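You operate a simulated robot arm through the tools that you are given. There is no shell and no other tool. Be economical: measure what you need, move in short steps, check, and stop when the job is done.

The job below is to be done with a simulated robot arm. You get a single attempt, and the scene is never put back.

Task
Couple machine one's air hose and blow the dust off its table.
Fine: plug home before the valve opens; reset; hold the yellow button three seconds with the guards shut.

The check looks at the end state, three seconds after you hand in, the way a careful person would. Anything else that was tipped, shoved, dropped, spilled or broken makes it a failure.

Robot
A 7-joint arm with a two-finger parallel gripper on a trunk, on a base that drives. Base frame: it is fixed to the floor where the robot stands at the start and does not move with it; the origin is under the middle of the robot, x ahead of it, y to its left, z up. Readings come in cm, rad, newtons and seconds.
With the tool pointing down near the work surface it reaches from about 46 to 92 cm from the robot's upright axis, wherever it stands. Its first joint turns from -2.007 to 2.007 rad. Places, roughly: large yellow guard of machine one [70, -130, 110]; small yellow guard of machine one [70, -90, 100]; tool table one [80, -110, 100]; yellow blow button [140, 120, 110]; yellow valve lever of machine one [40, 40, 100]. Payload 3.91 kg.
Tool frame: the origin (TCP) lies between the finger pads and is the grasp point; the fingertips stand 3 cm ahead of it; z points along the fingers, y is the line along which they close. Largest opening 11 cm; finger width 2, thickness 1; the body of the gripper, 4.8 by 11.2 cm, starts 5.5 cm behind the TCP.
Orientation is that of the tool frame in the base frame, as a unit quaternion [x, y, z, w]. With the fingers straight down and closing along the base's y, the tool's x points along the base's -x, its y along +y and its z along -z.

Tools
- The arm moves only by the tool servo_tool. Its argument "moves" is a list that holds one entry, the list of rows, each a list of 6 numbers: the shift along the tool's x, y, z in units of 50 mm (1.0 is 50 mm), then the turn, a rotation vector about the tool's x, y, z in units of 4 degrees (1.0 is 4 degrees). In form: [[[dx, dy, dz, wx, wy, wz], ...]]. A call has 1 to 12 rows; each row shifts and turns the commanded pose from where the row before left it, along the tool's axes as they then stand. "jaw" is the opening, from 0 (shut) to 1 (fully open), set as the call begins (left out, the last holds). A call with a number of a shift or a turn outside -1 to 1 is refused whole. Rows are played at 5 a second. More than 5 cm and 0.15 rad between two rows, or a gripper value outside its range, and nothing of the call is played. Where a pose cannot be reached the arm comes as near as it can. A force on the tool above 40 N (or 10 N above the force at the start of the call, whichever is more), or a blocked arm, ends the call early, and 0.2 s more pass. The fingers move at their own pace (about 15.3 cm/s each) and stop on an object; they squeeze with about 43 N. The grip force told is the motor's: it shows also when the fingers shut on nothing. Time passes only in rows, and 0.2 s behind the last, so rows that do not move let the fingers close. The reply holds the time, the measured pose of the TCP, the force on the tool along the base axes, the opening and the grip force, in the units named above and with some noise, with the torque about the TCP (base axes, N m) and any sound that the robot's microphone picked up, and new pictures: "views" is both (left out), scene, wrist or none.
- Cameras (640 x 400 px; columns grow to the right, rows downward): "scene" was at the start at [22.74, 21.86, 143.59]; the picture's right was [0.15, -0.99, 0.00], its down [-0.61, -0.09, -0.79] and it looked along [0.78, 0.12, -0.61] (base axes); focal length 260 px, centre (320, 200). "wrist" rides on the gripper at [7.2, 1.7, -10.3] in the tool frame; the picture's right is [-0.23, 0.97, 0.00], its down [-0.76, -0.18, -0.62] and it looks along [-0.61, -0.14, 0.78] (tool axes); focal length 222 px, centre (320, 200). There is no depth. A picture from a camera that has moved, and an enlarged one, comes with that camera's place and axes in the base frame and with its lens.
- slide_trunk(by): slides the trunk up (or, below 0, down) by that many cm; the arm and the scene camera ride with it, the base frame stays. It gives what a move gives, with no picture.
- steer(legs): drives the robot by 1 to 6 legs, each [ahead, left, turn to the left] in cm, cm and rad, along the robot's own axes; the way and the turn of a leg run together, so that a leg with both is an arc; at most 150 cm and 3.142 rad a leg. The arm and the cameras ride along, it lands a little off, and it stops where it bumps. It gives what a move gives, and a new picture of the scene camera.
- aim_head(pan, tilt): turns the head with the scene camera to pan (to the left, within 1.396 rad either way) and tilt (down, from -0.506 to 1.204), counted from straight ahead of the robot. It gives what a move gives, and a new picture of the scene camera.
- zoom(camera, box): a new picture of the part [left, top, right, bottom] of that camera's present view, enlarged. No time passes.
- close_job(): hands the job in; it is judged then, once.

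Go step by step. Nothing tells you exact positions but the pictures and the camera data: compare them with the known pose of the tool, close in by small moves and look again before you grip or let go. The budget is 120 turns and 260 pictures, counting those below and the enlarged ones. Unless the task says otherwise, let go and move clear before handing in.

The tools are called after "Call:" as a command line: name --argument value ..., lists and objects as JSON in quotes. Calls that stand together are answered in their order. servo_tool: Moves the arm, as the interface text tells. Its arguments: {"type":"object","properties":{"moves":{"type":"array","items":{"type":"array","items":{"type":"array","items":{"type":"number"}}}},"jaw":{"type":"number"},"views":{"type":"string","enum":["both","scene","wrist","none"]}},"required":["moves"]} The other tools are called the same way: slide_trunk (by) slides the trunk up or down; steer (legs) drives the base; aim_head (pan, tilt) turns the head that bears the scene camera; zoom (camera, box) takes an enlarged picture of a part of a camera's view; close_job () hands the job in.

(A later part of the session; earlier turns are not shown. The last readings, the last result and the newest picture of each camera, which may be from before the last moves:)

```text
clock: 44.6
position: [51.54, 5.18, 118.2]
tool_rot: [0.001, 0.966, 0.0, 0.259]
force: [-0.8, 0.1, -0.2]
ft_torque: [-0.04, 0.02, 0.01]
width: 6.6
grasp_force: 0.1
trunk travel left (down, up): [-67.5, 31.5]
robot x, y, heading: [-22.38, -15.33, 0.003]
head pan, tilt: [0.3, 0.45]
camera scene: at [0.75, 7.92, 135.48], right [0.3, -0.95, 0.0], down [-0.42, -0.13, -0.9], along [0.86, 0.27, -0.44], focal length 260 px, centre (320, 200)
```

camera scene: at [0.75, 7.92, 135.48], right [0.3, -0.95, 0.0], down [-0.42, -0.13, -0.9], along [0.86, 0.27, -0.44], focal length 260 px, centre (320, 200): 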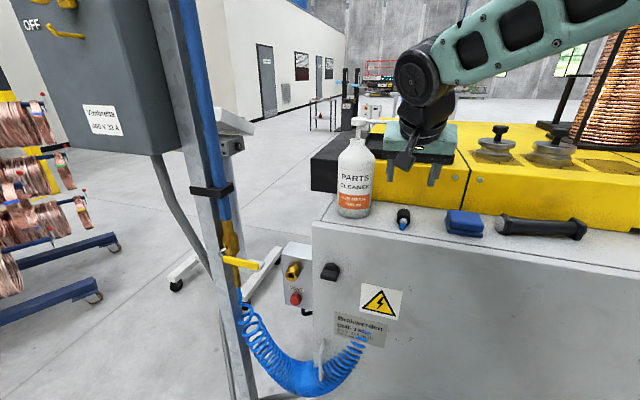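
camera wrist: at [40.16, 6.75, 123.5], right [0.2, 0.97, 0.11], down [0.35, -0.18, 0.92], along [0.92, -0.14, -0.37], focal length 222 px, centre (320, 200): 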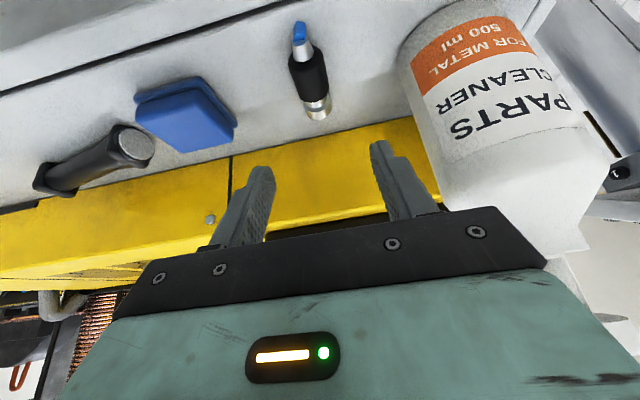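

Reach is good now. Descending to the plug.

Call:
servo_tool --moves '[[[0.25, 0.02, 0.4, 0, 0, 0], [0.25, 0, 0.4, 0, 0, 0], [0.21, 0, 0.35, 0, 0, 0], [0.12, 0, 0.23, 0, 0, 0], [0, 0, 0, 0, 0, 0]]]' --views "none"

Call:
zoom --camera "wrist" --box '[200, 60, 460, 240]'

Call:
zoom --camera "scene" --box '[340, 130, 500, 250]'

```text
clock: 45.9
position: [51.38, 5.21, 110.02]
tool_rot: [0.0, 0.966, 0.0, 0.259]
force: [0.6, 0.2, -0.1]
ft_torque: [0.02, -0.04, -0.04]
width: 6.62
grasp_force: 0.0
trunk travel left (down, up): [-67.5, 31.5]
robot x, y, heading: [-22.14, -15.29, 0.001]
head pan, tilt: [0.3, 0.45]
```

```text
2.22 times, centred on (330, 150) of wrist
camera zoom: at [39.94, 6.91, 115.29], right [0.2, 0.97, 0.11], down [0.35, -0.18, 0.92], along [0.92, -0.14, -0.37], focal length 494 px, centre (298, 311)
```

zoom: 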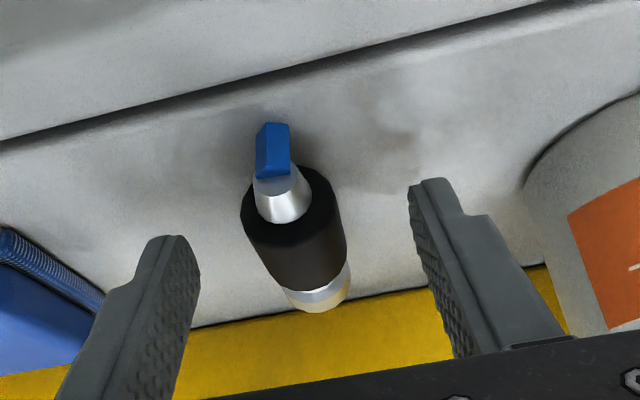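

```text
3.33 times, centred on (420, 190) of scene
camera zoom: at [0.74, 7.91, 135.48], right [0.3, -0.95, 0.0], down [-0.42, -0.13, -0.9], along [0.86, 0.27, -0.44], focal length 866 px, centre (-13, 233)
```

zoom: 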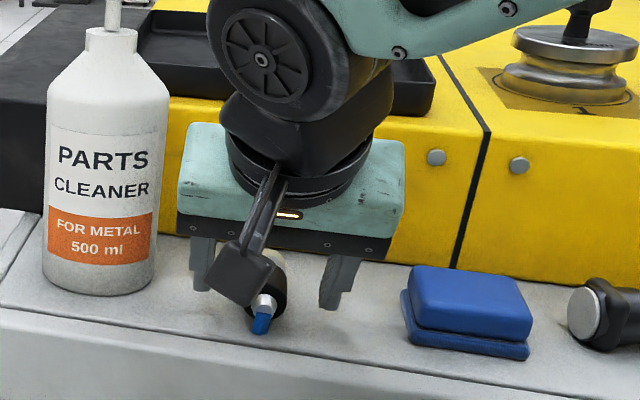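

Fingers straddle the plug evenly. Closing.

Call:
servo_tool --moves '[[[0, 0, 0, 0, 0, 0], [0, 0, 0, 0, 0, 0], [0, 0, 0, 0, 0, 0], [0, 0, 0, 0, 0, 0]]]' --jaw 0 --views "none"

Call:
zoom --camera "wrist" --box '[200, 60, 460, 240]'

```text
clock: 46.9
position: [51.42, 5.2, 109.91]
tool_rot: [0.001, 0.966, 0.0, 0.259]
force: [0.2, 0.1, -0.4]
ft_torque: [0.02, 0.03, 0.01]
width: 2.65
grasp_force: 43.6
trunk travel left (down, up): [-67.5, 31.5]
robot x, y, heading: [-22.0, -15.23, 0.002]
head pan, tilt: [0.3, 0.45]
```

```text
2.22 times, centred on (330, 150) of wrist
camera zoom: at [39.94, 6.91, 115.31], right [0.2, 0.97, 0.11], down [0.35, -0.18, 0.92], along [0.92, -0.14, -0.37], focal length 494 px, centre (298, 311)
```

zoom: 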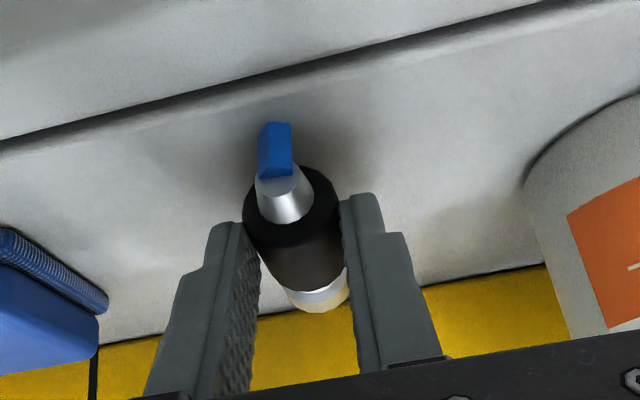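

Plug gripped (2.65 cm wide). Lifting and pulling it back from the cabinet.

Call:
servo_tool --moves '[[[-0.1, 0, -0.173, 0, 0, 0], [-0.25, 0, -0.43, 0, 0, 0], [-0.25, 0, -0.43, 0, 0, 0], [0.65, 0, -0.375, 0, 0, 0], [0.65, 0, -0.375, 0, 0, 0], [0.65, 0, -0.375, 0, 0, 0], [0.65, 0, -0.375, 0, 0, 0], [0, 0, 0, 0, 0, 0]]]' --views "both"

```text
clock: 48.6
position: [36.33, 5.37, 116.11]
tool_rot: [0.001, 0.966, 0.0, 0.259]
force: [-0.2, 0.1, -0.4]
ft_torque: [0.01, 0.04, -0.01]
width: 2.64
grasp_force: 42.7
trunk travel left (down, up): [-67.5, 31.5]
robot x, y, heading: [-22.15, -15.42, 0.002]
head pan, tilt: [0.3, 0.45]
camera scene: at [0.76, 7.92, 135.47], right [0.3, -0.95, 0.0], down [-0.42, -0.13, -0.9], along [0.86, 0.27, -0.44], focal length 260 px, centre (320, 200)
camera wrist: at [24.93, 7.03, 121.31], right [0.2, 0.97, 0.11], down [0.35, -0.18, 0.92], along [0.92, -0.14, -0.37], focal length 222 px, centre (320, 200)
```

scene: 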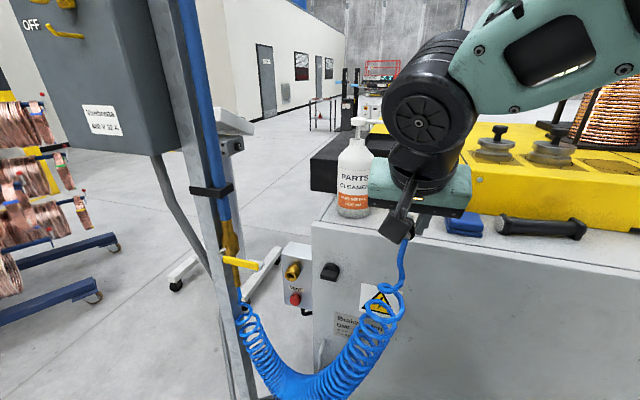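
wrist: 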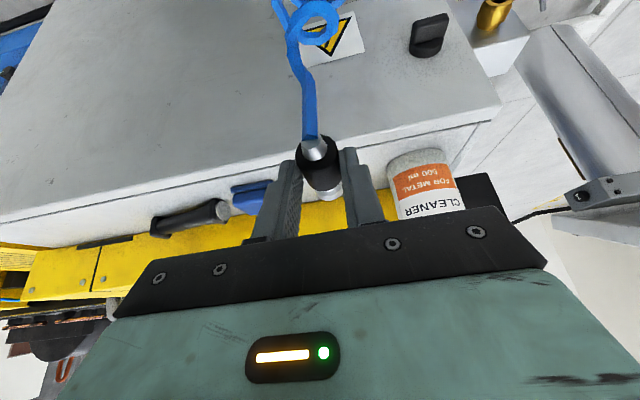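

The hose follows freely. Now roll the hand 40° about the plug axis so it leans away from the lever.

Call:
servo_tool --moves '[[[0, 0, 0, -0.866, 0, 0.5], [0, 0, 0, -0.866, 0, 0.5], [0, 0, 0, -0.866, 0, 0.5], [0, 0, 0, -0.866, 0, 0.5], [0, 0, 0, -0.866, 0, 0.5], [0, 0, 0, -0.866, 0, 0.5], [0, 0, 0, -0.866, 0, 0.5], [0, 0, 0, -0.866, 0, 0.5], [0, 0, 0, -0.866, 0, 0.5], [0, 0, 0, -0.866, 0, 0.5], [0, 0, 0, 0, 0, 0]]]' --views "both"

```text
clock: 51.0
position: [36.25, 5.44, 115.92]
tool_rot: [0.083, 0.915, 0.311, 0.242]
force: [0.2, -0.1, -1.0]
ft_torque: [-0.01, 0.01, -0.01]
width: 2.63
grasp_force: 43.0
trunk travel left (down, up): [-67.5, 31.5]
robot x, y, heading: [-22.17, -15.47, 0.005]
head pan, tilt: [0.3, 0.45]
camera scene: at [0.75, 7.92, 135.48], right [0.3, -0.95, 0.0], down [-0.42, -0.13, -0.9], along [0.86, 0.27, -0.44], focal length 260 px, centre (320, 200)
camera wrist: at [24.84, 3.36, 121.22], right [0.2, 0.7, 0.68], down [0.35, -0.7, 0.62], along [0.91, 0.12, -0.39], focal length 222 px, centre (320, 200)
```

scene: 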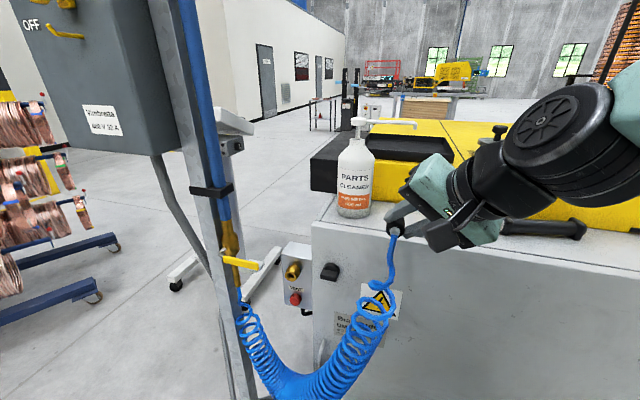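
wrist: 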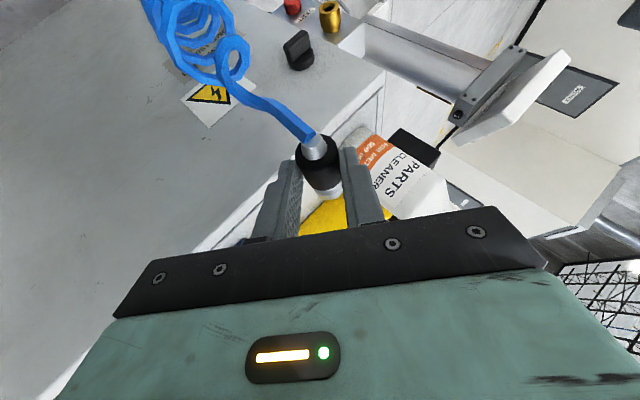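

Good clearance. Now descending diagonally in front of the cabinet to the socket height, right of the lever.

Call:
servo_tool --moves '[[[0.502, -0.24, 0.669, 0, 0, 0], [0.502, -0.24, 0.669, 0, 0, 0], [0.502, -0.24, 0.669, 0, 0, 0], [0.502, -0.24, 0.669, 0, 0, 0], [0.502, -0.24, 0.669, 0, 0, 0], [0.502, -0.24, 0.669, 0, 0, 0], [0, 0, 0, 0, 0, 0]]]' --views "both"

```text
clock: 52.9
position: [37.15, 12.68, 96.39]
tool_rot: [0.138, 0.893, 0.341, 0.258]
force: [-0.3, 0.2, -1.7]
ft_torque: [0.0, -0.01, 0.03]
width: 2.65
grasp_force: 43.4
out of reach, approached as far as the arm can: row 1
trunk travel left (down, up): [-67.5, 31.5]
robot x, y, heading: [-22.08, -15.32, 0.003]
head pan, tilt: [0.3, 0.45]
stopped in row 7: the arm was blocked; the commanded pose is now the measured one
camera scene: at [-0.55, 9.45, 133.54], right [0.49, -0.87, 0.0], down [-0.54, -0.31, -0.79], along [0.68, 0.39, -0.62], focal length 260 px, centre (320, 200)
camera wrist: at [25.54, 11.43, 101.47], right [0.26, 0.61, 0.75], down [0.27, -0.79, 0.55], along [0.93, 0.06, -0.37], focal length 222 px, centre (320, 200)
```

scene: 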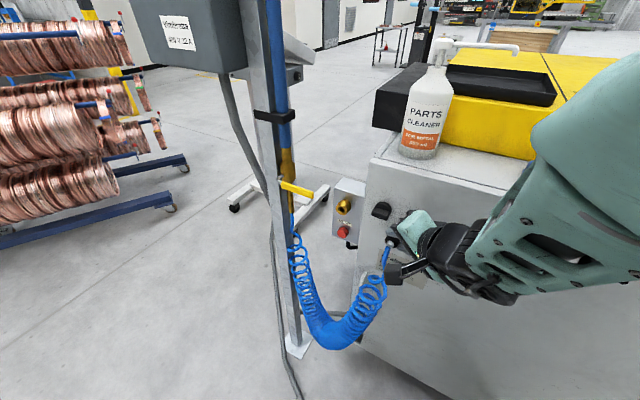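
wrist: 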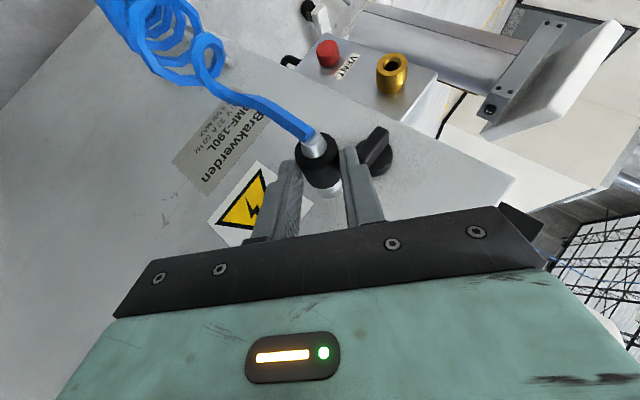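

The elbow nudged the head again. I'll go back up, then lower the trunk so the elbow stays below the head.

Call:
servo_tool --moves '[[[-0.4, 0.2, -0.65, 0, 0, 0], [-0.4, 0.2, -0.65, 0, 0, 0], [-0.4, 0.2, -0.65, 0, 0, 0], [-0.4, 0.2, -0.65, 0, 0, 0], [0, 0, 0, 0, 0, 0]]]' --views "none"

Call:
slide_trunk --by -22

Call:
aim_head --pan 0.4 --tilt 0.3

```text
clock: 54.0
position: [36.47, 5.49, 109.57]
tool_rot: [0.134, 0.898, 0.332, 0.258]
force: [0.6, 0.6, -0.7]
ft_torque: [-0.03, 0.03, -0.02]
width: 2.63
grasp_force: 42.4
trunk travel left (down, up): [-67.5, 31.5]
robot x, y, heading: [-22.25, -15.33, -0.001]
head pan, tilt: [0.3, 0.45]
```

```text
clock: 56.4
position: [36.62, 5.52, 87.65]
tool_rot: [0.133, 0.897, 0.333, 0.257]
force: [0.2, -0.4, -1.2]
ft_torque: [0.0, 0.05, 0.04]
width: 2.65
grasp_force: 43.2
trunk travel left (down, up): [-45.5, 53.5]
robot x, y, heading: [-22.06, -15.57, 0.0]
head pan, tilt: [0.3, 0.45]
```

```text
clock: 57.1
position: [36.66, 5.4, 87.63]
tool_rot: [0.134, 0.898, 0.332, 0.257]
force: [0.2, -0.7, -1.7]
ft_torque: [0.0, 0.01, 0.02]
width: 2.66
grasp_force: 43.1
trunk travel left (down, up): [-45.5, 53.5]
robot x, y, heading: [-22.52, -14.95, 0.004]
head pan, tilt: [0.4, 0.3]
camera scene: at [0.56, 8.83, 114.86], right [0.39, -0.92, 0.0], down [-0.27, -0.12, -0.96], along [0.88, 0.37, -0.3], focal length 260 px, centre (320, 200)
```

scene: 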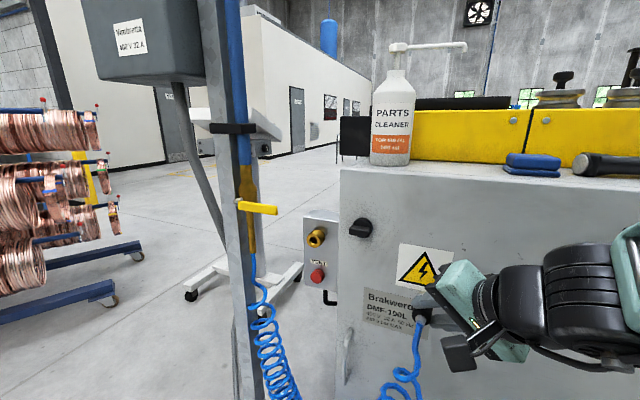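

Fixing the small orientation drift and moving toward a spot in front of the socket.

Call:
servo_tool --moves '[[[0, 0, 0, -0.07, 0.43, -0.545], [0, 0, 0, -0.06, 0.43, -0.545], [0.255, 0.833, 0.203, 0, 0, 0], [0.255, 0.833, 0.203, 0, 0, 0], [0.255, 0.833, 0.203, 0, 0, 0], [0, 0, 0, 0, 0, 0]]]' --views "both"

```text
clock: 58.5
position: [34.76, 17.98, 91.94]
tool_rot: [0.089, 0.908, 0.33, 0.244]
force: [-0.3, -0.1, -0.6]
ft_torque: [-0.04, 0.0, -0.01]
width: 2.65
grasp_force: 43.3
trunk travel left (down, up): [-45.5, 53.5]
robot x, y, heading: [-22.08, -15.69, 0.001]
head pan, tilt: [0.4, 0.3]
camera scene: at [0.57, 8.82, 114.87], right [0.39, -0.92, 0.0], down [-0.27, -0.12, -0.96], along [0.88, 0.37, -0.3], focal length 260 px, centre (320, 200)
camera wrist: at [23.34, 15.88, 97.06], right [0.2, 0.67, 0.71], down [0.35, -0.73, 0.59], along [0.92, 0.13, -0.38], focal length 222 px, centre (320, 200)
```

scene: 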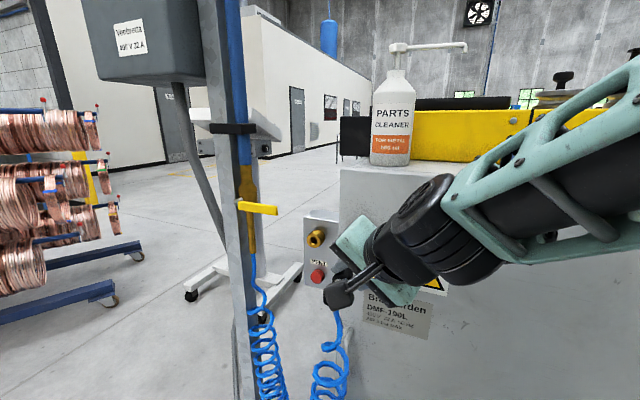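
wrist: 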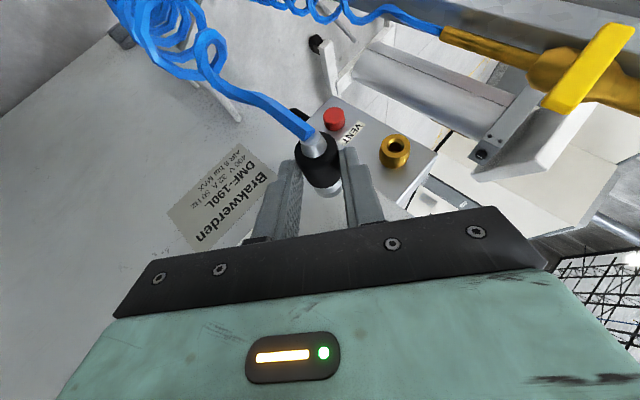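

Zooming the wrist view to measure plug and socket relative to one another.

Call:
zoom --camera "wrist" --box '[280, 90, 440, 220]'

Call:
zoom --camera "scene" --box '[280, 190, 400, 310]'

```text
3.08 times, centred on (360, 155) of wrist
camera zoom: at [23.34, 15.88, 97.06], right [0.2, 0.67, 0.71], down [0.35, -0.73, 0.59], along [0.92, 0.13, -0.38], focal length 684 px, centre (197, 338)
```

zoom: 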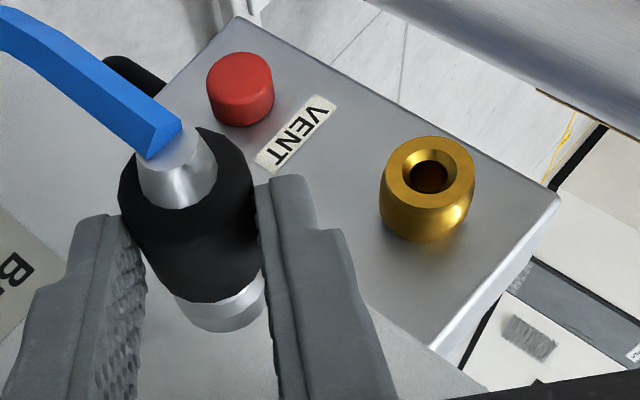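

```text
3.33 times, centred on (340, 250) of scene
camera zoom: at [0.57, 8.82, 114.87], right [0.39, -0.92, 0.0], down [-0.27, -0.12, -0.96], along [0.88, 0.37, -0.3], focal length 866 px, centre (253, 33)
```

zoom: 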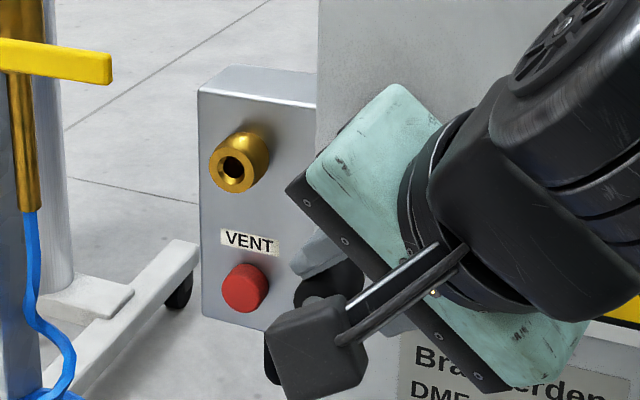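

Both views agree on the mouth at ≈[45.8, 29.3, 90.6]. Sliding left to line the plug up in front of it.

Call:
servo_tool --moves '[[[0.213, 0.52, 0.37, 0, 0, 0], [0.213, 0.52, 0.37, 0, 0, 0], [0.213, 0.52, 0.37, 0, 0, 0], [0, 0, 0, 0, 0, 0]]]' --views "both"

Call:
zoom --camera "wrist" --box '[260, 90, 420, 220]'

Call:
zoom --camera "scene" --box '[230, 170, 390, 310]'

```text
clock: 59.5
position: [34.68, 28.12, 92.17]
tool_rot: [0.088, 0.908, 0.329, 0.244]
force: [-0.4, -0.1, -0.3]
ft_torque: [-0.02, 0.01, 0.0]
width: 2.63
grasp_force: 43.5
trunk travel left (down, up): [-45.5, 53.5]
robot x, y, heading: [-22.21, -15.31, 0.002]
head pan, tilt: [0.4, 0.3]
camera scene: at [0.56, 8.83, 114.87], right [0.39, -0.92, 0.0], down [-0.27, -0.12, -0.96], along [0.88, 0.37, -0.3], focal length 260 px, centre (320, 200)
camera wrist: at [23.35, 25.94, 97.32], right [0.2, 0.67, 0.71], down [0.35, -0.73, 0.59], along [0.92, 0.13, -0.38], focal length 222 px, centre (320, 200)
```

scene: 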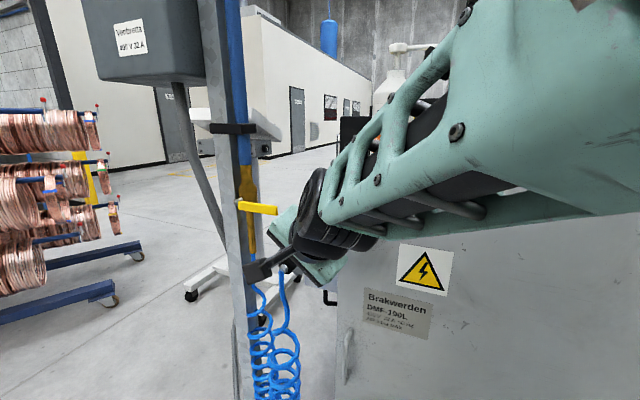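
wrist: 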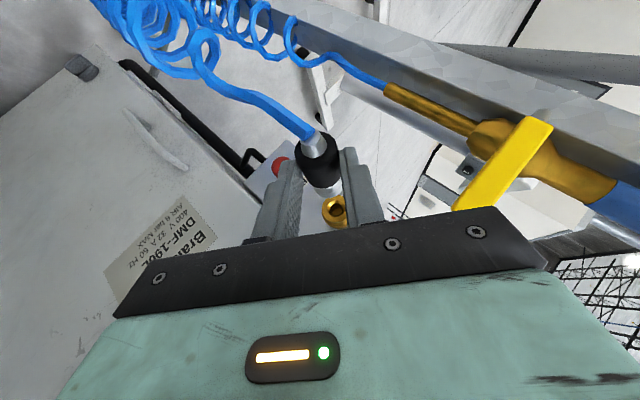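

```text
3.08 times, centred on (340, 155) of wrist
camera zoom: at [23.35, 25.94, 97.32], right [0.2, 0.67, 0.71], down [0.35, -0.73, 0.59], along [0.92, 0.13, -0.38], focal length 684 px, centre (258, 338)
```

zoom: 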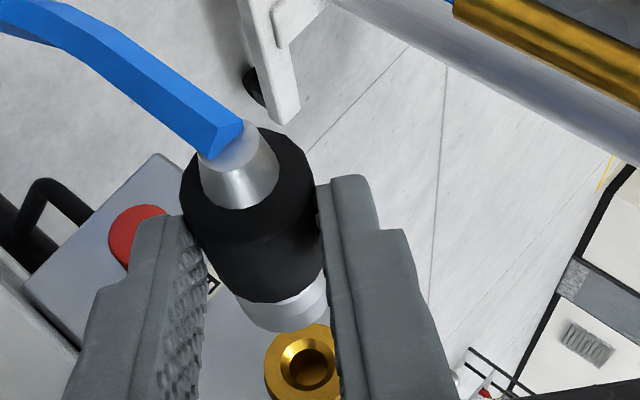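

```text
2.86 times, centred on (310, 240) of scene
camera zoom: at [0.56, 8.83, 114.87], right [0.39, -0.92, 0.0], down [-0.27, -0.12, -0.96], along [0.88, 0.37, -0.3], focal length 743 px, centre (349, 86)
```

zoom: 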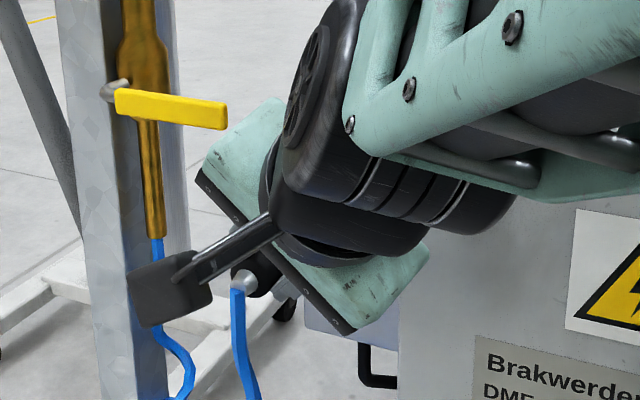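

Nearly aligned (within ~2 mm). I'll advance 3 cm with a tiny correction and check again.

Call:
servo_tool --moves '[[[-0.26, -0.03, 0.145, 0, 0, 0], [-0.26, 0, 0.145, 0, 0, 0], [0, 0, 0, 0, 0, 0]]]' --views "none"

Call:
zoom --camera "wrist" --box '[280, 120, 390, 220]'

Call:
aim_head --pan 0.7 --tilt 0.4

```text
clock: 60.3
position: [37.62, 27.93, 92.22]
tool_rot: [0.089, 0.908, 0.329, 0.244]
force: [-0.2, -0.1, -0.6]
ft_torque: [0.0, 0.04, -0.03]
width: 2.62
grasp_force: 43.2
trunk travel left (down, up): [-45.5, 53.5]
robot x, y, heading: [-21.7, -15.57, 0.003]
head pan, tilt: [0.4, 0.3]
```

```text
4.00 times, centred on (335, 170) of wrist
camera zoom: at [26.25, 25.74, 97.32], right [0.2, 0.67, 0.71], down [0.35, -0.73, 0.59], along [0.92, 0.13, -0.38], focal length 888 px, centre (260, 320)
```

zoom: 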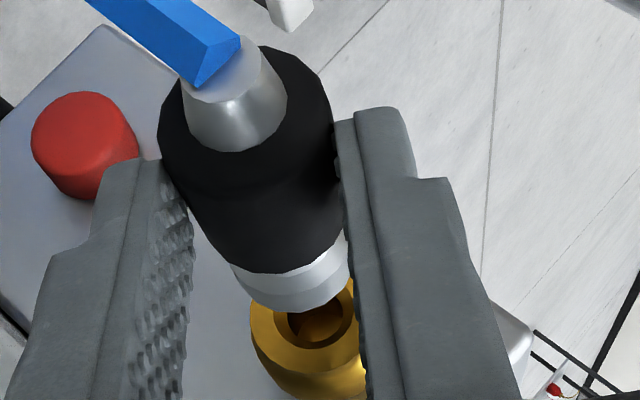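

```text
clock: 61.1
position: [37.67, 27.87, 92.2]
tool_rot: [0.088, 0.908, 0.33, 0.244]
force: [-1.2, 0.0, -1.7]
ft_torque: [-0.01, 0.0, -0.02]
width: 2.64
grasp_force: 42.6
trunk travel left (down, up): [-45.5, 53.5]
robot x, y, heading: [-22.01, -15.79, 0.003]
head pan, tilt: [0.7, 0.4]
camera scene: at [-0.95, 11.16, 113.94], right [0.64, -0.76, 0.0], down [-0.3, -0.25, -0.92], along [0.7, 0.59, -0.39], focal length 260 px, centre (320, 200)
```

scene: 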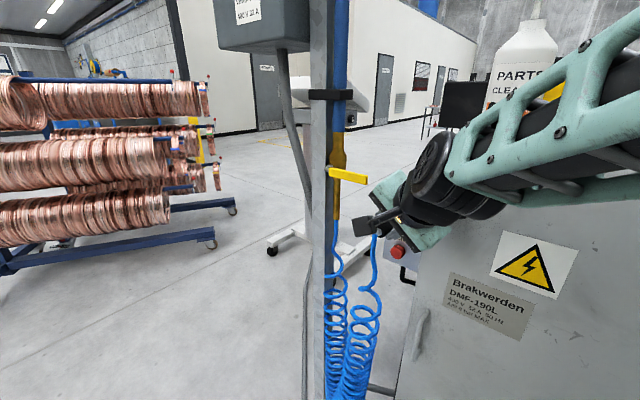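

The plug axis points straight into the bore. Advancing 2 cm more and rechecking.

Call:
servo_tool --moves '[[[-0.173, 0, 0.1, 0, 0, 0], [-0.173, 0, 0.1, 0, 0, 0], [0, 0, 0, 0, 0, 0]]]' --views "none"

Call:
zoom --camera "wrist" --box '[290, 120, 380, 220]'

Call:
zoom --camera "scene" --box '[320, 140, 450, 280]'

```text
clock: 61.9
position: [39.77, 27.82, 92.13]
tool_rot: [0.088, 0.908, 0.329, 0.244]
force: [-0.4, -0.3, -1.4]
ft_torque: [-0.01, 0.05, -0.01]
width: 2.64
grasp_force: 42.8
trunk travel left (down, up): [-45.5, 53.5]
robot x, y, heading: [-22.07, -15.37, -0.001]
head pan, tilt: [0.7, 0.4]
```

```text
4.00 times, centred on (335, 170) of wrist
camera zoom: at [28.28, 25.72, 97.26], right [0.2, 0.67, 0.71], down [0.35, -0.73, 0.59], along [0.92, 0.13, -0.38], focal length 888 px, centre (260, 320)
```

zoom: 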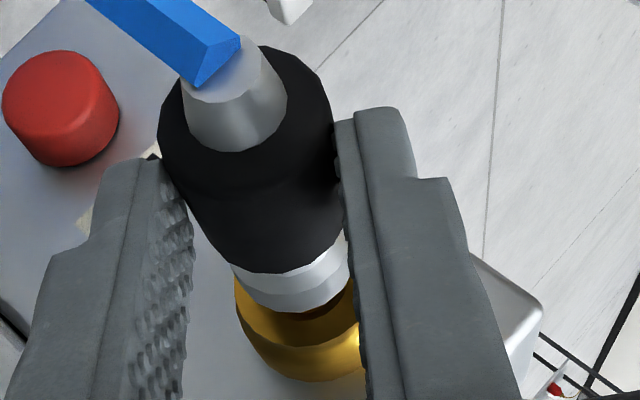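

```text
2.86 times, centred on (385, 210) of scene
camera zoom: at [-0.96, 11.16, 113.94], right [0.65, -0.76, 0.0], down [-0.3, -0.25, -0.92], along [0.7, 0.59, -0.39], focal length 743 px, centre (134, 171)
```

zoom: 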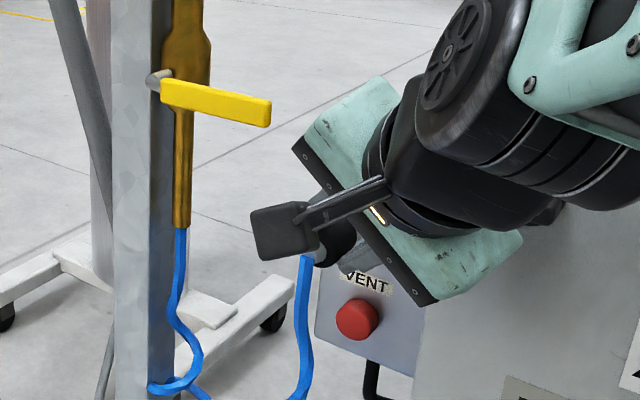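

Alignment still good. Pushing in slowly, watching the force.

Call:
servo_tool --moves '[[[-0.069, 0, 0.04, 0, 0, 0], [-0.069, 0, 0.04, 0, 0, 0], [-0.069, 0, 0.04, 0, 0, 0], [0, 0, 0, 0, 0, 0]]]' --views "none"

Call:
zoom --camera "wrist" --box '[290, 120, 380, 220]'

```text
clock: 62.9
position: [40.89, 27.88, 92.17]
tool_rot: [0.087, 0.908, 0.33, 0.242]
force: [-3.5, -0.8, -1.2]
ft_torque: [-0.07, 0.07, -0.04]
width: 2.63
grasp_force: 42.9
trunk travel left (down, up): [-45.5, 53.5]
robot x, y, heading: [-22.09, -15.31, -0.001]
head pan, tilt: [0.7, 0.4]
```

```text
4.00 times, centred on (335, 170) of wrist
camera zoom: at [29.53, 25.75, 97.24], right [0.2, 0.67, 0.71], down [0.35, -0.73, 0.59], along [0.92, 0.13, -0.38], focal length 888 px, centre (260, 320)
```

zoom: 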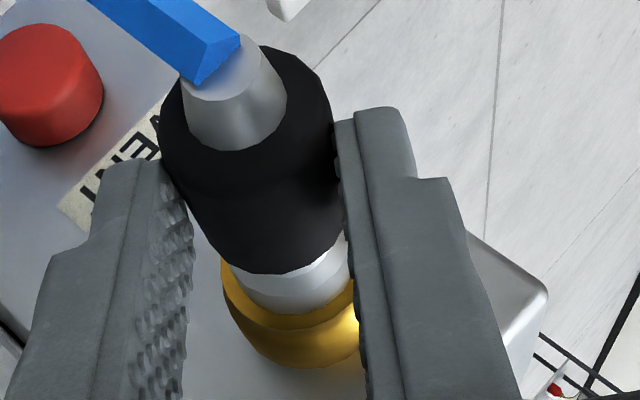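

Slight contact force (3.5 N), and it looks centered. Continuing to push.

Call:
servo_tool --moves '[[[-0.069, 0, 0.04, 0, 0, 0], [-0.069, 0, 0.04, 0, 0, 0], [0, 0, 0, 0, 0, 0]]]' --views "none"

Call:
zoom --camera "wrist" --box '[290, 120, 380, 220]'

```text
clock: 63.4
position: [41.06, 28.05, 92.12]
tool_rot: [0.086, 0.909, 0.33, 0.238]
force: [-10.2, -7.7, 6.5]
ft_torque: [-0.1, -0.03, -0.31]
width: 2.64
grasp_force: 43.7
trunk travel left (down, up): [-45.5, 53.5]
robot x, y, heading: [-22.42, -15.7, 0.001]
head pan, tilt: [0.7, 0.4]
stopped in row 2: the force on the tool passed its limit at 44 N (the readings are from after the stop); the commanded pose is now the measured one
```

```text
4.00 times, centred on (335, 170) of wrist
camera zoom: at [29.64, 25.85, 97.26], right [0.2, 0.68, 0.71], down [0.36, -0.72, 0.59], along [0.91, 0.14, -0.39], focal length 888 px, centre (260, 320)
```

zoom: 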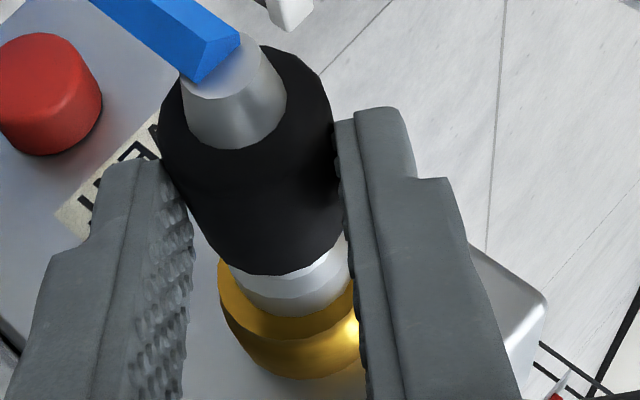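

It stopped at 44 N with no click. I'll relax the side load slightly and re-press to tell whether it's home or snagged.

Call:
servo_tool --moves '[[[0.02, -0.01, -0.02, 0, 0, 0], [0, 0, 0, 0, 0, 0]]]' --views "none"

Call:
servo_tool --moves '[[[0.017, 0.04, 0.03, 0, 0, 0], [0, 0, 0, 0, 0, 0]]]' --views "none"

```text
clock: 64.0
position: [40.99, 28.12, 91.91]
tool_rot: [0.086, 0.909, 0.33, 0.238]
force: [-0.8, -1.3, 4.0]
ft_torque: [0.08, -0.24, -0.05]
width: 2.63
grasp_force: 43.1
trunk travel left (down, up): [-45.5, 53.5]
robot x, y, heading: [-22.48, -14.9, 0.004]
head pan, tilt: [0.7, 0.4]
```

```text
clock: 64.6
position: [41.03, 28.13, 91.87]
tool_rot: [0.087, 0.91, 0.329, 0.239]
force: [-6.2, -19.1, 4.1]
ft_torque: [-0.37, -0.13, -0.87]
width: 2.64
grasp_force: 43.1
trunk travel left (down, up): [-45.5, 53.5]
robot x, y, heading: [-22.53, -15.33, 0.0]
head pan, tilt: [0.7, 0.4]
```

Sideways motion is captured (19 N with no travel), so the nose is in the bore. I'll undo that and push in further.

Call:
servo_tool --moves '[[[-0.017, -0.035, -0.03, 0, 0, 0], [-0.035, 0, 0.02, 0, 0, 0], [0, 0, 0, 0, 0, 0]]]' --views "none"

Call:
servo_tool --moves '[[[-0.035, 0, 0.02, 0, 0, 0], [-0.035, 0, 0.02, 0, 0, 0], [0, 0, 0, 0, 0, 0]]]' --views "none"

Call:
zoom --camera "wrist" --box '[290, 120, 380, 220]'

```text
clock: 65.4
position: [40.93, 28.16, 91.93]
tool_rot: [0.085, 0.91, 0.33, 0.237]
force: [-9.0, -8.7, 2.7]
ft_torque: [-0.14, 0.09, -0.31]
width: 2.62
grasp_force: 43.0
trunk travel left (down, up): [-45.5, 53.5]
robot x, y, heading: [-22.48, -15.22, 0.004]
head pan, tilt: [0.7, 0.4]
```

```text
clock: 66.0
position: [41.04, 28.05, 91.89]
tool_rot: [0.084, 0.91, 0.331, 0.234]
force: [-12.3, -13.5, 8.6]
ft_torque: [-0.19, -0.08, -0.46]
width: 2.66
grasp_force: 42.1
trunk travel left (down, up): [-45.5, 53.5]
robot x, y, heading: [-22.34, -15.54, 0.007]
head pan, tilt: [0.7, 0.4]
stopped in row 3: the force on the tool passed its limit at 43 N (the readings are from after the stop); the commanded pose is now the measured one
```

```text
4.00 times, centred on (335, 170) of wrist
camera zoom: at [29.71, 25.81, 97.22], right [0.2, 0.68, 0.71], down [0.37, -0.72, 0.59], along [0.91, 0.14, -0.39], focal length 888 px, centre (260, 320)
```

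zoom: 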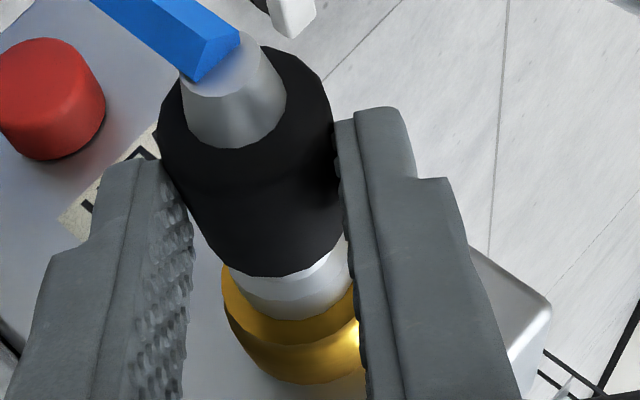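

Force is skewed sideways, so I'll center it and straighten the tool, then press again in fine steps.

Call:
servo_tool --moves '[[[0.0, -0.01, -0.04, 0, -0.3, 0], [0, 0, 0, 0, 0, 0]]]' --views "none"

Call:
servo_tool --moves '[[[-0.017, 0, 0.01, 0, 0, 0], [-0.017, 0, 0.01, 0, 0, 0], [0, 0, 0, 0, 0, 0]]]' --views "none"

```text
clock: 66.6
position: [41.04, 28.1, 91.92]
tool_rot: [0.087, 0.909, 0.327, 0.244]
force: [-4.8, 2.0, 0.3]
ft_torque: [0.08, 0.09, 0.27]
width: 2.62
grasp_force: 42.9
trunk travel left (down, up): [-45.5, 53.5]
robot x, y, heading: [-22.51, -15.36, 0.001]
head pan, tilt: [0.7, 0.4]
```

```text
clock: 67.4
position: [41.01, 28.11, 91.8]
tool_rot: [0.088, 0.909, 0.328, 0.243]
force: [-24.8, -7.0, -0.8]
ft_torque: [-0.2, 0.73, 0.19]
width: 2.65
grasp_force: 42.6
trunk travel left (down, up): [-45.5, 53.5]
robot x, y, heading: [-22.28, -15.27, -0.001]
head pan, tilt: [0.7, 0.4]
```

A firm stop at x≈41.0 even with near-pure axial push. One stronger push in case it must click.

Call:
servo_tool --moves '[[[-0.015, -0.005, 0.005, 0, 0, 0], [-0.012, 0, 0.007, 0, 0, 0], [0, 0, 0, 0, 0, 0]]]' --views "none"

Call:
zoom --camera "wrist" --box '[290, 150, 370, 220]'

```text
clock: 68.2
position: [41.0, 28.1, 91.86]
tool_rot: [0.087, 0.909, 0.328, 0.242]
force: [-36.3, -10.5, -0.3]
ft_torque: [-0.31, 1.13, 0.27]
width: 2.61
grasp_force: 43.0
trunk travel left (down, up): [-45.5, 53.5]
robot x, y, heading: [-22.5, -15.64, 0.0]
head pan, tilt: [0.7, 0.4]
```

```text
5.71 times, centred on (330, 185) of wrist
camera zoom: at [29.6, 25.93, 96.99], right [0.2, 0.68, 0.71], down [0.35, -0.72, 0.59], along [0.92, 0.13, -0.38], focal length 1269 px, centre (263, 286)
```

zoom: 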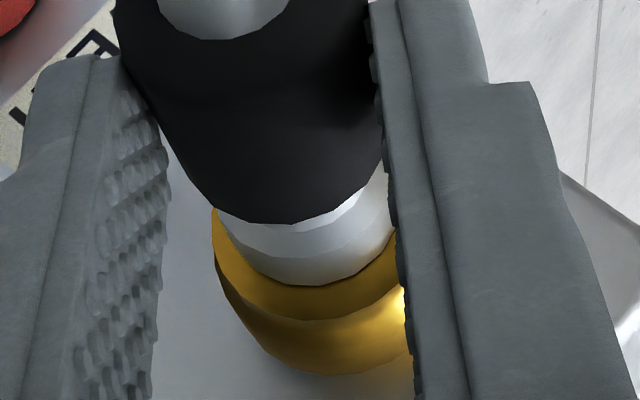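

Looks flush. A gentle pull test will tell whether it latched.

Call:
servo_tool --moves '[[[0.087, 0, -0.05, 0, 0, 0], [0.07, 0, -0.04, 0, 0, 0], [0, 0, 0, 0, 0, 0]]]' --views "none"

Call:
zoom --camera "wrist" --box '[290, 150, 370, 220]'

```text
clock: 69.0
position: [40.58, 27.89, 91.94]
tool_rot: [0.089, 0.908, 0.329, 0.245]
force: [0.3, -0.4, -1.5]
ft_torque: [-0.02, 0.02, -0.03]
width: 2.63
grasp_force: 42.8
trunk travel left (down, up): [-45.5, 53.5]
robot x, y, heading: [-22.27, -15.56, -0.0]
head pan, tilt: [0.7, 0.4]
```

```text
5.71 times, centred on (330, 185) of wrist
camera zoom: at [29.21, 25.82, 97.08], right [0.2, 0.67, 0.71], down [0.34, -0.73, 0.59], along [0.92, 0.13, -0.37], focal length 1269 px, centre (263, 286)
```

zoom: 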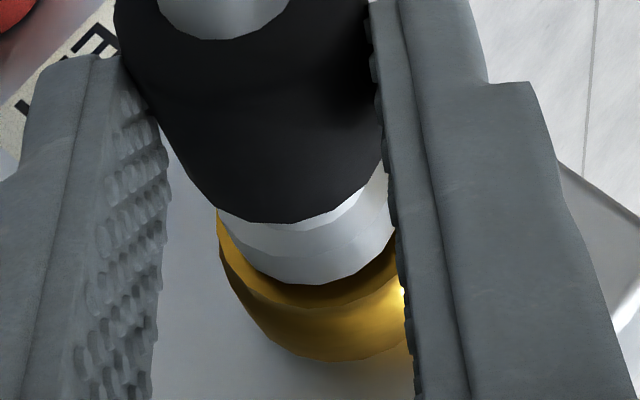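

It isn't latched: it slides back freely. Recentering where it settled (y 28.1, z 91.9) and pressing again from a better-centered command.

Call:
servo_tool --moves '[[[0.018, 0.022, 0.031, 0, 0, 0], [0, 0, 0, 0, 0, 0], [-0.035, 0, 0.02, 0, 0, 0], [-0.035, 0, 0.02, 0, 0, 0], [0, 0, 0, 0, 0, 0]]]' --views "none"

Call:
servo_tool --moves '[[[-0.026, 0, 0.015, 0, 0, 0], [0, 0, 0, 0, 0, 0]]]' --views "none"

```text
clock: 70.2
position: [40.83, 28.16, 91.79]
tool_rot: [0.088, 0.908, 0.328, 0.244]
force: [-1.1, -1.8, 1.3]
ft_torque: [-0.05, -0.13, -0.16]
width: 2.61
grasp_force: 43.0
trunk travel left (down, up): [-45.5, 53.5]
robot x, y, heading: [-22.79, -15.45, -0.001]
head pan, tilt: [0.7, 0.4]
```

```text
clock: 70.8
position: [41.01, 28.14, 91.8]
tool_rot: [0.087, 0.908, 0.329, 0.244]
force: [-1.0, -1.1, 0.3]
ft_torque: [0.02, -0.06, -0.02]
width: 2.65
grasp_force: 42.9
trunk travel left (down, up): [-45.5, 53.5]
robot x, y, heading: [-22.23, -15.6, -0.002]
head pan, tilt: [0.7, 0.4]
```

At x = 41.0 there's no force now, so centering was the issue. Continuing in.

Call:
servo_tool --moves '[[[-0.035, 0, 0.02, 0, 0, 0], [-0.035, 0, 0.02, 0, 0, 0], [0, 0, 0, 0, 0, 0]]]' --views "none"

Call:
servo_tool --moves '[[[-0.035, 0, 0.02, 0, 0, 0], [-0.035, 0, 0.02, 0, 0, 0], [0, 0, 0, 0, 0, 0]]]' --views "none"

```text
clock: 71.7
position: [41.11, 28.21, 91.73]
tool_rot: [0.087, 0.909, 0.329, 0.24]
force: [-11.9, -11.3, 7.4]
ft_torque: [-0.13, -0.01, -0.42]
width: 2.63
grasp_force: 42.9
trunk travel left (down, up): [-45.5, 53.5]
robot x, y, heading: [-22.32, -15.26, 0.003]
head pan, tilt: [0.7, 0.4]
stopped in row 3: the force on the tool passed its limit at 41 N (the readings are from after the stop); the commanded pose is now the measured one
```

```text
clock: 72.3
position: [41.07, 28.21, 91.86]
tool_rot: [0.085, 0.91, 0.327, 0.239]
force: [-14.6, -13.4, 9.1]
ft_torque: [-0.13, -0.08, -0.55]
width: 2.65
grasp_force: 43.1
trunk travel left (down, up): [-45.5, 53.5]
robot x, y, heading: [-22.52, -15.11, 0.002]
head pan, tilt: [0.7, 0.4]
stopped in row 2: the force on the tool passed its limit at 42 N (the readings are from after the stop); the commanded pose is now the measured one
```

The force line runs through the lower left of the flange rim, hinting at a slight tilt. I'll back off, pitch the tool +3° about the nose, and press again.

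Call:
servo_tool --moves '[[[0.052, 0, -0.03, 0, 0, 0], [-0.028, 0, -0.049, 0, 0.75, 0], [0, 0, 0, 0, 0, 0]]]' --views "none"

Call:
servo_tool --moves '[[[-0.035, 0, 0.02, 0, 0, 0], [-0.035, 0, 0.02, 0, 0, 0], [-0.02, 0, 0.01, 0, 0, 0], [0, 0, 0, 0, 0, 0]]]' --views "none"

Call:
zoom --camera "wrist" --box '[290, 150, 370, 220]'

```text
clock: 73.1
position: [41.13, 28.0, 92.02]
tool_rot: [0.077, 0.916, 0.33, 0.216]
force: [4.8, -6.2, 10.0]
ft_torque: [-0.03, -0.65, -0.4]
width: 2.62
grasp_force: 43.2
trunk travel left (down, up): [-45.5, 53.5]
robot x, y, heading: [-22.48, -15.29, 0.002]
head pan, tilt: [0.7, 0.4]
```

```text
clock: 74.1
position: [41.26, 28.15, 91.92]
tool_rot: [0.075, 0.916, 0.33, 0.215]
force: [-12.5, -9.4, 11.3]
ft_torque: [-0.05, -0.39, -0.37]
width: 2.61
grasp_force: 43.4
trunk travel left (down, up): [-45.5, 53.5]
robot x, y, heading: [-22.38, -15.18, 0.004]
head pan, tilt: [0.7, 0.4]
```

```text
5.71 times, centred on (330, 185) of wrist
camera zoom: at [30.2, 25.52, 97.56], right [0.2, 0.69, 0.7], down [0.41, -0.71, 0.58], along [0.89, 0.17, -0.42], focal length 1269 px, centre (263, 286)
```

zoom: 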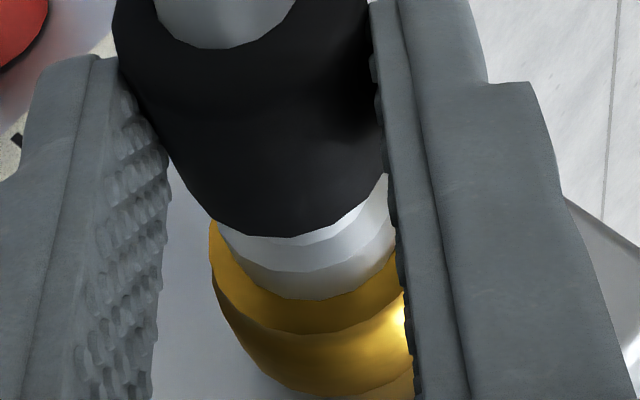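

The plug stayed aligned with the socket while the hand turned, so the nose is really captured; the remaining load is sideways. Relieving that, then pressing axially.

Call:
servo_tool --moves '[[[-0.0235, 0, -0.04, 0, 0, 0], [0, 0, 0, 0, 0, 0]]]' --views "none"

Call:
servo_tool --moves '[[[-0.033, 0, 0.022, 0, 0, 0], [0, 0, 0, 0, 0, 0]]]' --views "none"

```text
clock: 74.7
position: [41.25, 28.19, 92.0]
tool_rot: [0.076, 0.917, 0.329, 0.214]
force: [-13.0, 6.3, 1.8]
ft_torque: [0.1, 0.06, 0.39]
width: 2.6
grasp_force: 43.4
trunk travel left (down, up): [-45.5, 53.5]
robot x, y, heading: [-22.57, -15.7, 0.005]
head pan, tilt: [0.7, 0.4]
```

```text
clock: 75.3
position: [41.39, 28.17, 91.88]
tool_rot: [0.076, 0.917, 0.329, 0.213]
force: [-28.1, -0.3, -3.1]
ft_torque: [-0.21, 0.52, 0.15]
width: 2.63
grasp_force: 43.1
trunk travel left (down, up): [-45.5, 53.5]
robot x, y, heading: [-22.59, -15.54, 0.001]
head pan, tilt: [0.7, 0.4]
```

Nearly pure axial load at 28 N and creeping forward. A little more.

Call:
servo_tool --moves '[[[-0.012, 0, 0.008, 0, 0, 0], [-0.006, 0, 0.004, 0, 0, 0], [0, 0, 0, 0, 0, 0], [0, 0, 0, 0, 0, 0]]]' --views "wrist"

Call:
zoom --camera "wrist" --box '[290, 150, 370, 220]'

```text
clock: 76.3
position: [41.55, 28.13, 91.95]
tool_rot: [0.076, 0.917, 0.329, 0.213]
force: [-28.2, 1.0, -7.9]
ft_torque: [-0.07, 0.69, 0.26]
width: 2.62
grasp_force: 43.0
trunk travel left (down, up): [-45.5, 53.5]
robot x, y, heading: [-22.18, -15.38, 0.002]
head pan, tilt: [0.7, 0.4]
camera wrist: at [30.49, 25.53, 97.61], right [0.2, 0.69, 0.7], down [0.41, -0.71, 0.58], along [0.89, 0.17, -0.42], focal length 222 px, centre (320, 200)
```

wrist: 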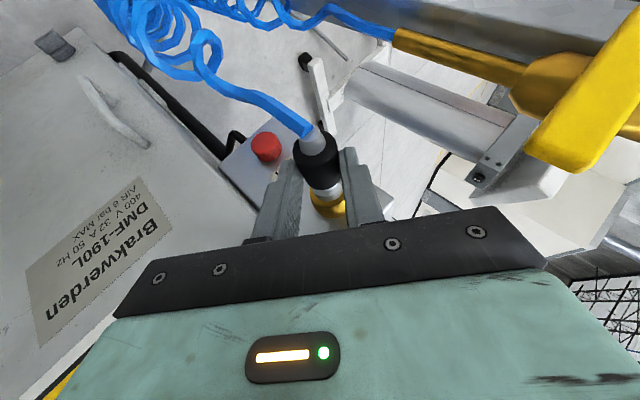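

```text
5.71 times, centred on (330, 185) of wrist
camera zoom: at [30.49, 25.53, 97.61], right [0.2, 0.69, 0.7], down [0.41, -0.71, 0.58], along [0.89, 0.17, -0.42], focal length 1269 px, centre (263, 286)
```

zoom: 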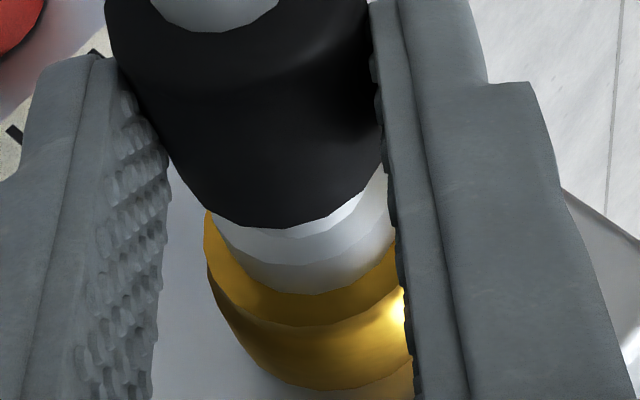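

The plug starts to slip in the grip at a hard stop. I'll back off slightly and probe the play sideways to find the true centre of the bore.

Call:
servo_tool --moves '[[[0.06, 0, -0.04, 0, 0, 0], [0, 0, 0, 0, 0, 0]]]' --views "none"

Call:
servo_tool --moves '[[[0.021, 0.046, 0.032, 0, 0, 0], [0, 0, 0, 0, 0, 0]]]' --views "none"

Call:
servo_tool --moves '[[[-0.042, -0.092, -0.064, 0, 0, 0], [0, 0, 0, 0, 0, 0]]]' --views "none"

Call:
servo_tool --moves '[[[-0.005, 0.085, -0.006, 0, 0, 0], [0, 0, 0, 0, 0, 0]]]' --views "none"

Call:
servo_tool --moves '[[[0.051, -0.077, 0.077, 0, 0, 0], [0, 0, 0, 0, 0, 0]]]' --views "none"

```text
clock: 76.9
position: [41.51, 27.93, 92.22]
tool_rot: [0.078, 0.915, 0.33, 0.217]
force: [-12.0, 4.1, -3.7]
ft_torque: [-0.02, 0.3, 0.28]
width: 2.62
grasp_force: 42.9
trunk travel left (down, up): [-45.5, 53.5]
robot x, y, heading: [-22.27, -15.38, -0.0]
head pan, tilt: [0.7, 0.4]
```

```text
clock: 77.5
position: [41.5, 28.09, 92.16]
tool_rot: [0.078, 0.916, 0.33, 0.216]
force: [-6.1, -2.6, 1.1]
ft_torque: [-0.04, 0.04, -0.1]
width: 2.62
grasp_force: 43.0
trunk travel left (down, up): [-45.5, 53.5]
robot x, y, heading: [-22.24, -15.39, 0.005]
head pan, tilt: [0.7, 0.4]
```

```text
clock: 78.1
position: [41.42, 27.67, 91.93]
tool_rot: [0.076, 0.916, 0.331, 0.216]
force: [5.7, 15.8, -1.4]
ft_torque: [0.3, -0.01, 0.77]
width: 2.62
grasp_force: 43.4
trunk travel left (down, up): [-45.5, 53.5]
robot x, y, heading: [-22.71, -15.48, 0.001]
head pan, tilt: [0.7, 0.4]
```

```text
clock: 78.7
position: [41.49, 27.91, 92.19]
tool_rot: [0.078, 0.917, 0.328, 0.215]
force: [-0.2, -0.4, -6.4]
ft_torque: [-0.07, 0.35, 0.01]
width: 2.63
grasp_force: 43.0
trunk travel left (down, up): [-45.5, 53.5]
robot x, y, heading: [-22.26, -15.66, 0.001]
head pan, tilt: [0.7, 0.4]
```

```text
clock: 79.3
position: [41.48, 27.95, 91.79]
tool_rot: [0.077, 0.915, 0.331, 0.216]
force: [0.3, -0.9, 1.5]
ft_torque: [-0.05, -0.08, -0.07]
width: 2.59
grasp_force: 43.1
trunk travel left (down, up): [-45.5, 53.5]
robot x, y, heading: [-22.36, -15.49, 0.005]
head pan, tilt: [0.7, 0.4]
```

There's about ±2 mm of play around y≈27.95, z≈91.95. I'll centre there, push once, then do a pull test.

Call:
servo_tool --moves '[[[-0.014, 0.021, -0.02, 0, 0, 0], [-0.033, 0, 0.022, 0, 0, 0], [-0.02, 0, 0.013, 0, 0, 0], [0, 0, 0, 0, 0, 0]]]' --views "none"

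Call:
servo_tool --moves '[[[0.08, 0, -0.054, 0, 0, 0], [0.06, 0, -0.04, 0, 0, 0], [0, 0, 0, 0, 0, 0]]]' --views "none"

Call:
zoom --camera "wrist" --box '[270, 110, 390, 220]'

```text
clock: 80.3
position: [41.71, 28.07, 91.96]
tool_rot: [0.077, 0.917, 0.329, 0.214]
force: [-15.8, -5.8, -0.4]
ft_torque: [-0.11, 0.19, -0.17]
width: 2.6
grasp_force: 42.9
trunk travel left (down, up): [-45.5, 53.5]
robot x, y, heading: [-22.41, -15.39, 0.0]
head pan, tilt: [0.7, 0.4]
```

```text
clock: 81.1
position: [40.94, 27.89, 91.95]
tool_rot: [0.077, 0.916, 0.329, 0.216]
force: [-0.3, 0.1, -0.7]
ft_torque: [-0.01, 0.0, 0.01]
width: 2.62
grasp_force: 43.1
trunk travel left (down, up): [-45.5, 53.5]
robot x, y, heading: [-22.44, -15.63, 0.001]
head pan, tilt: [0.7, 0.4]
```

```text
3.64 times, centred on (330, 165) of wrist
camera zoom: at [29.88, 25.39, 97.62], right [0.2, 0.69, 0.7], down [0.4, -0.71, 0.58], along [0.89, 0.16, -0.42], focal length 808 px, centre (284, 327)
```

zoom: 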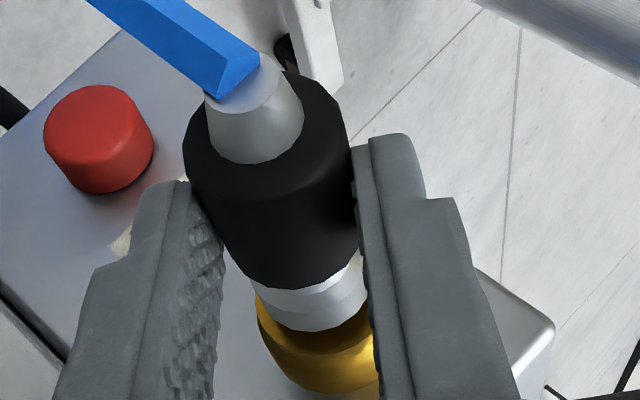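

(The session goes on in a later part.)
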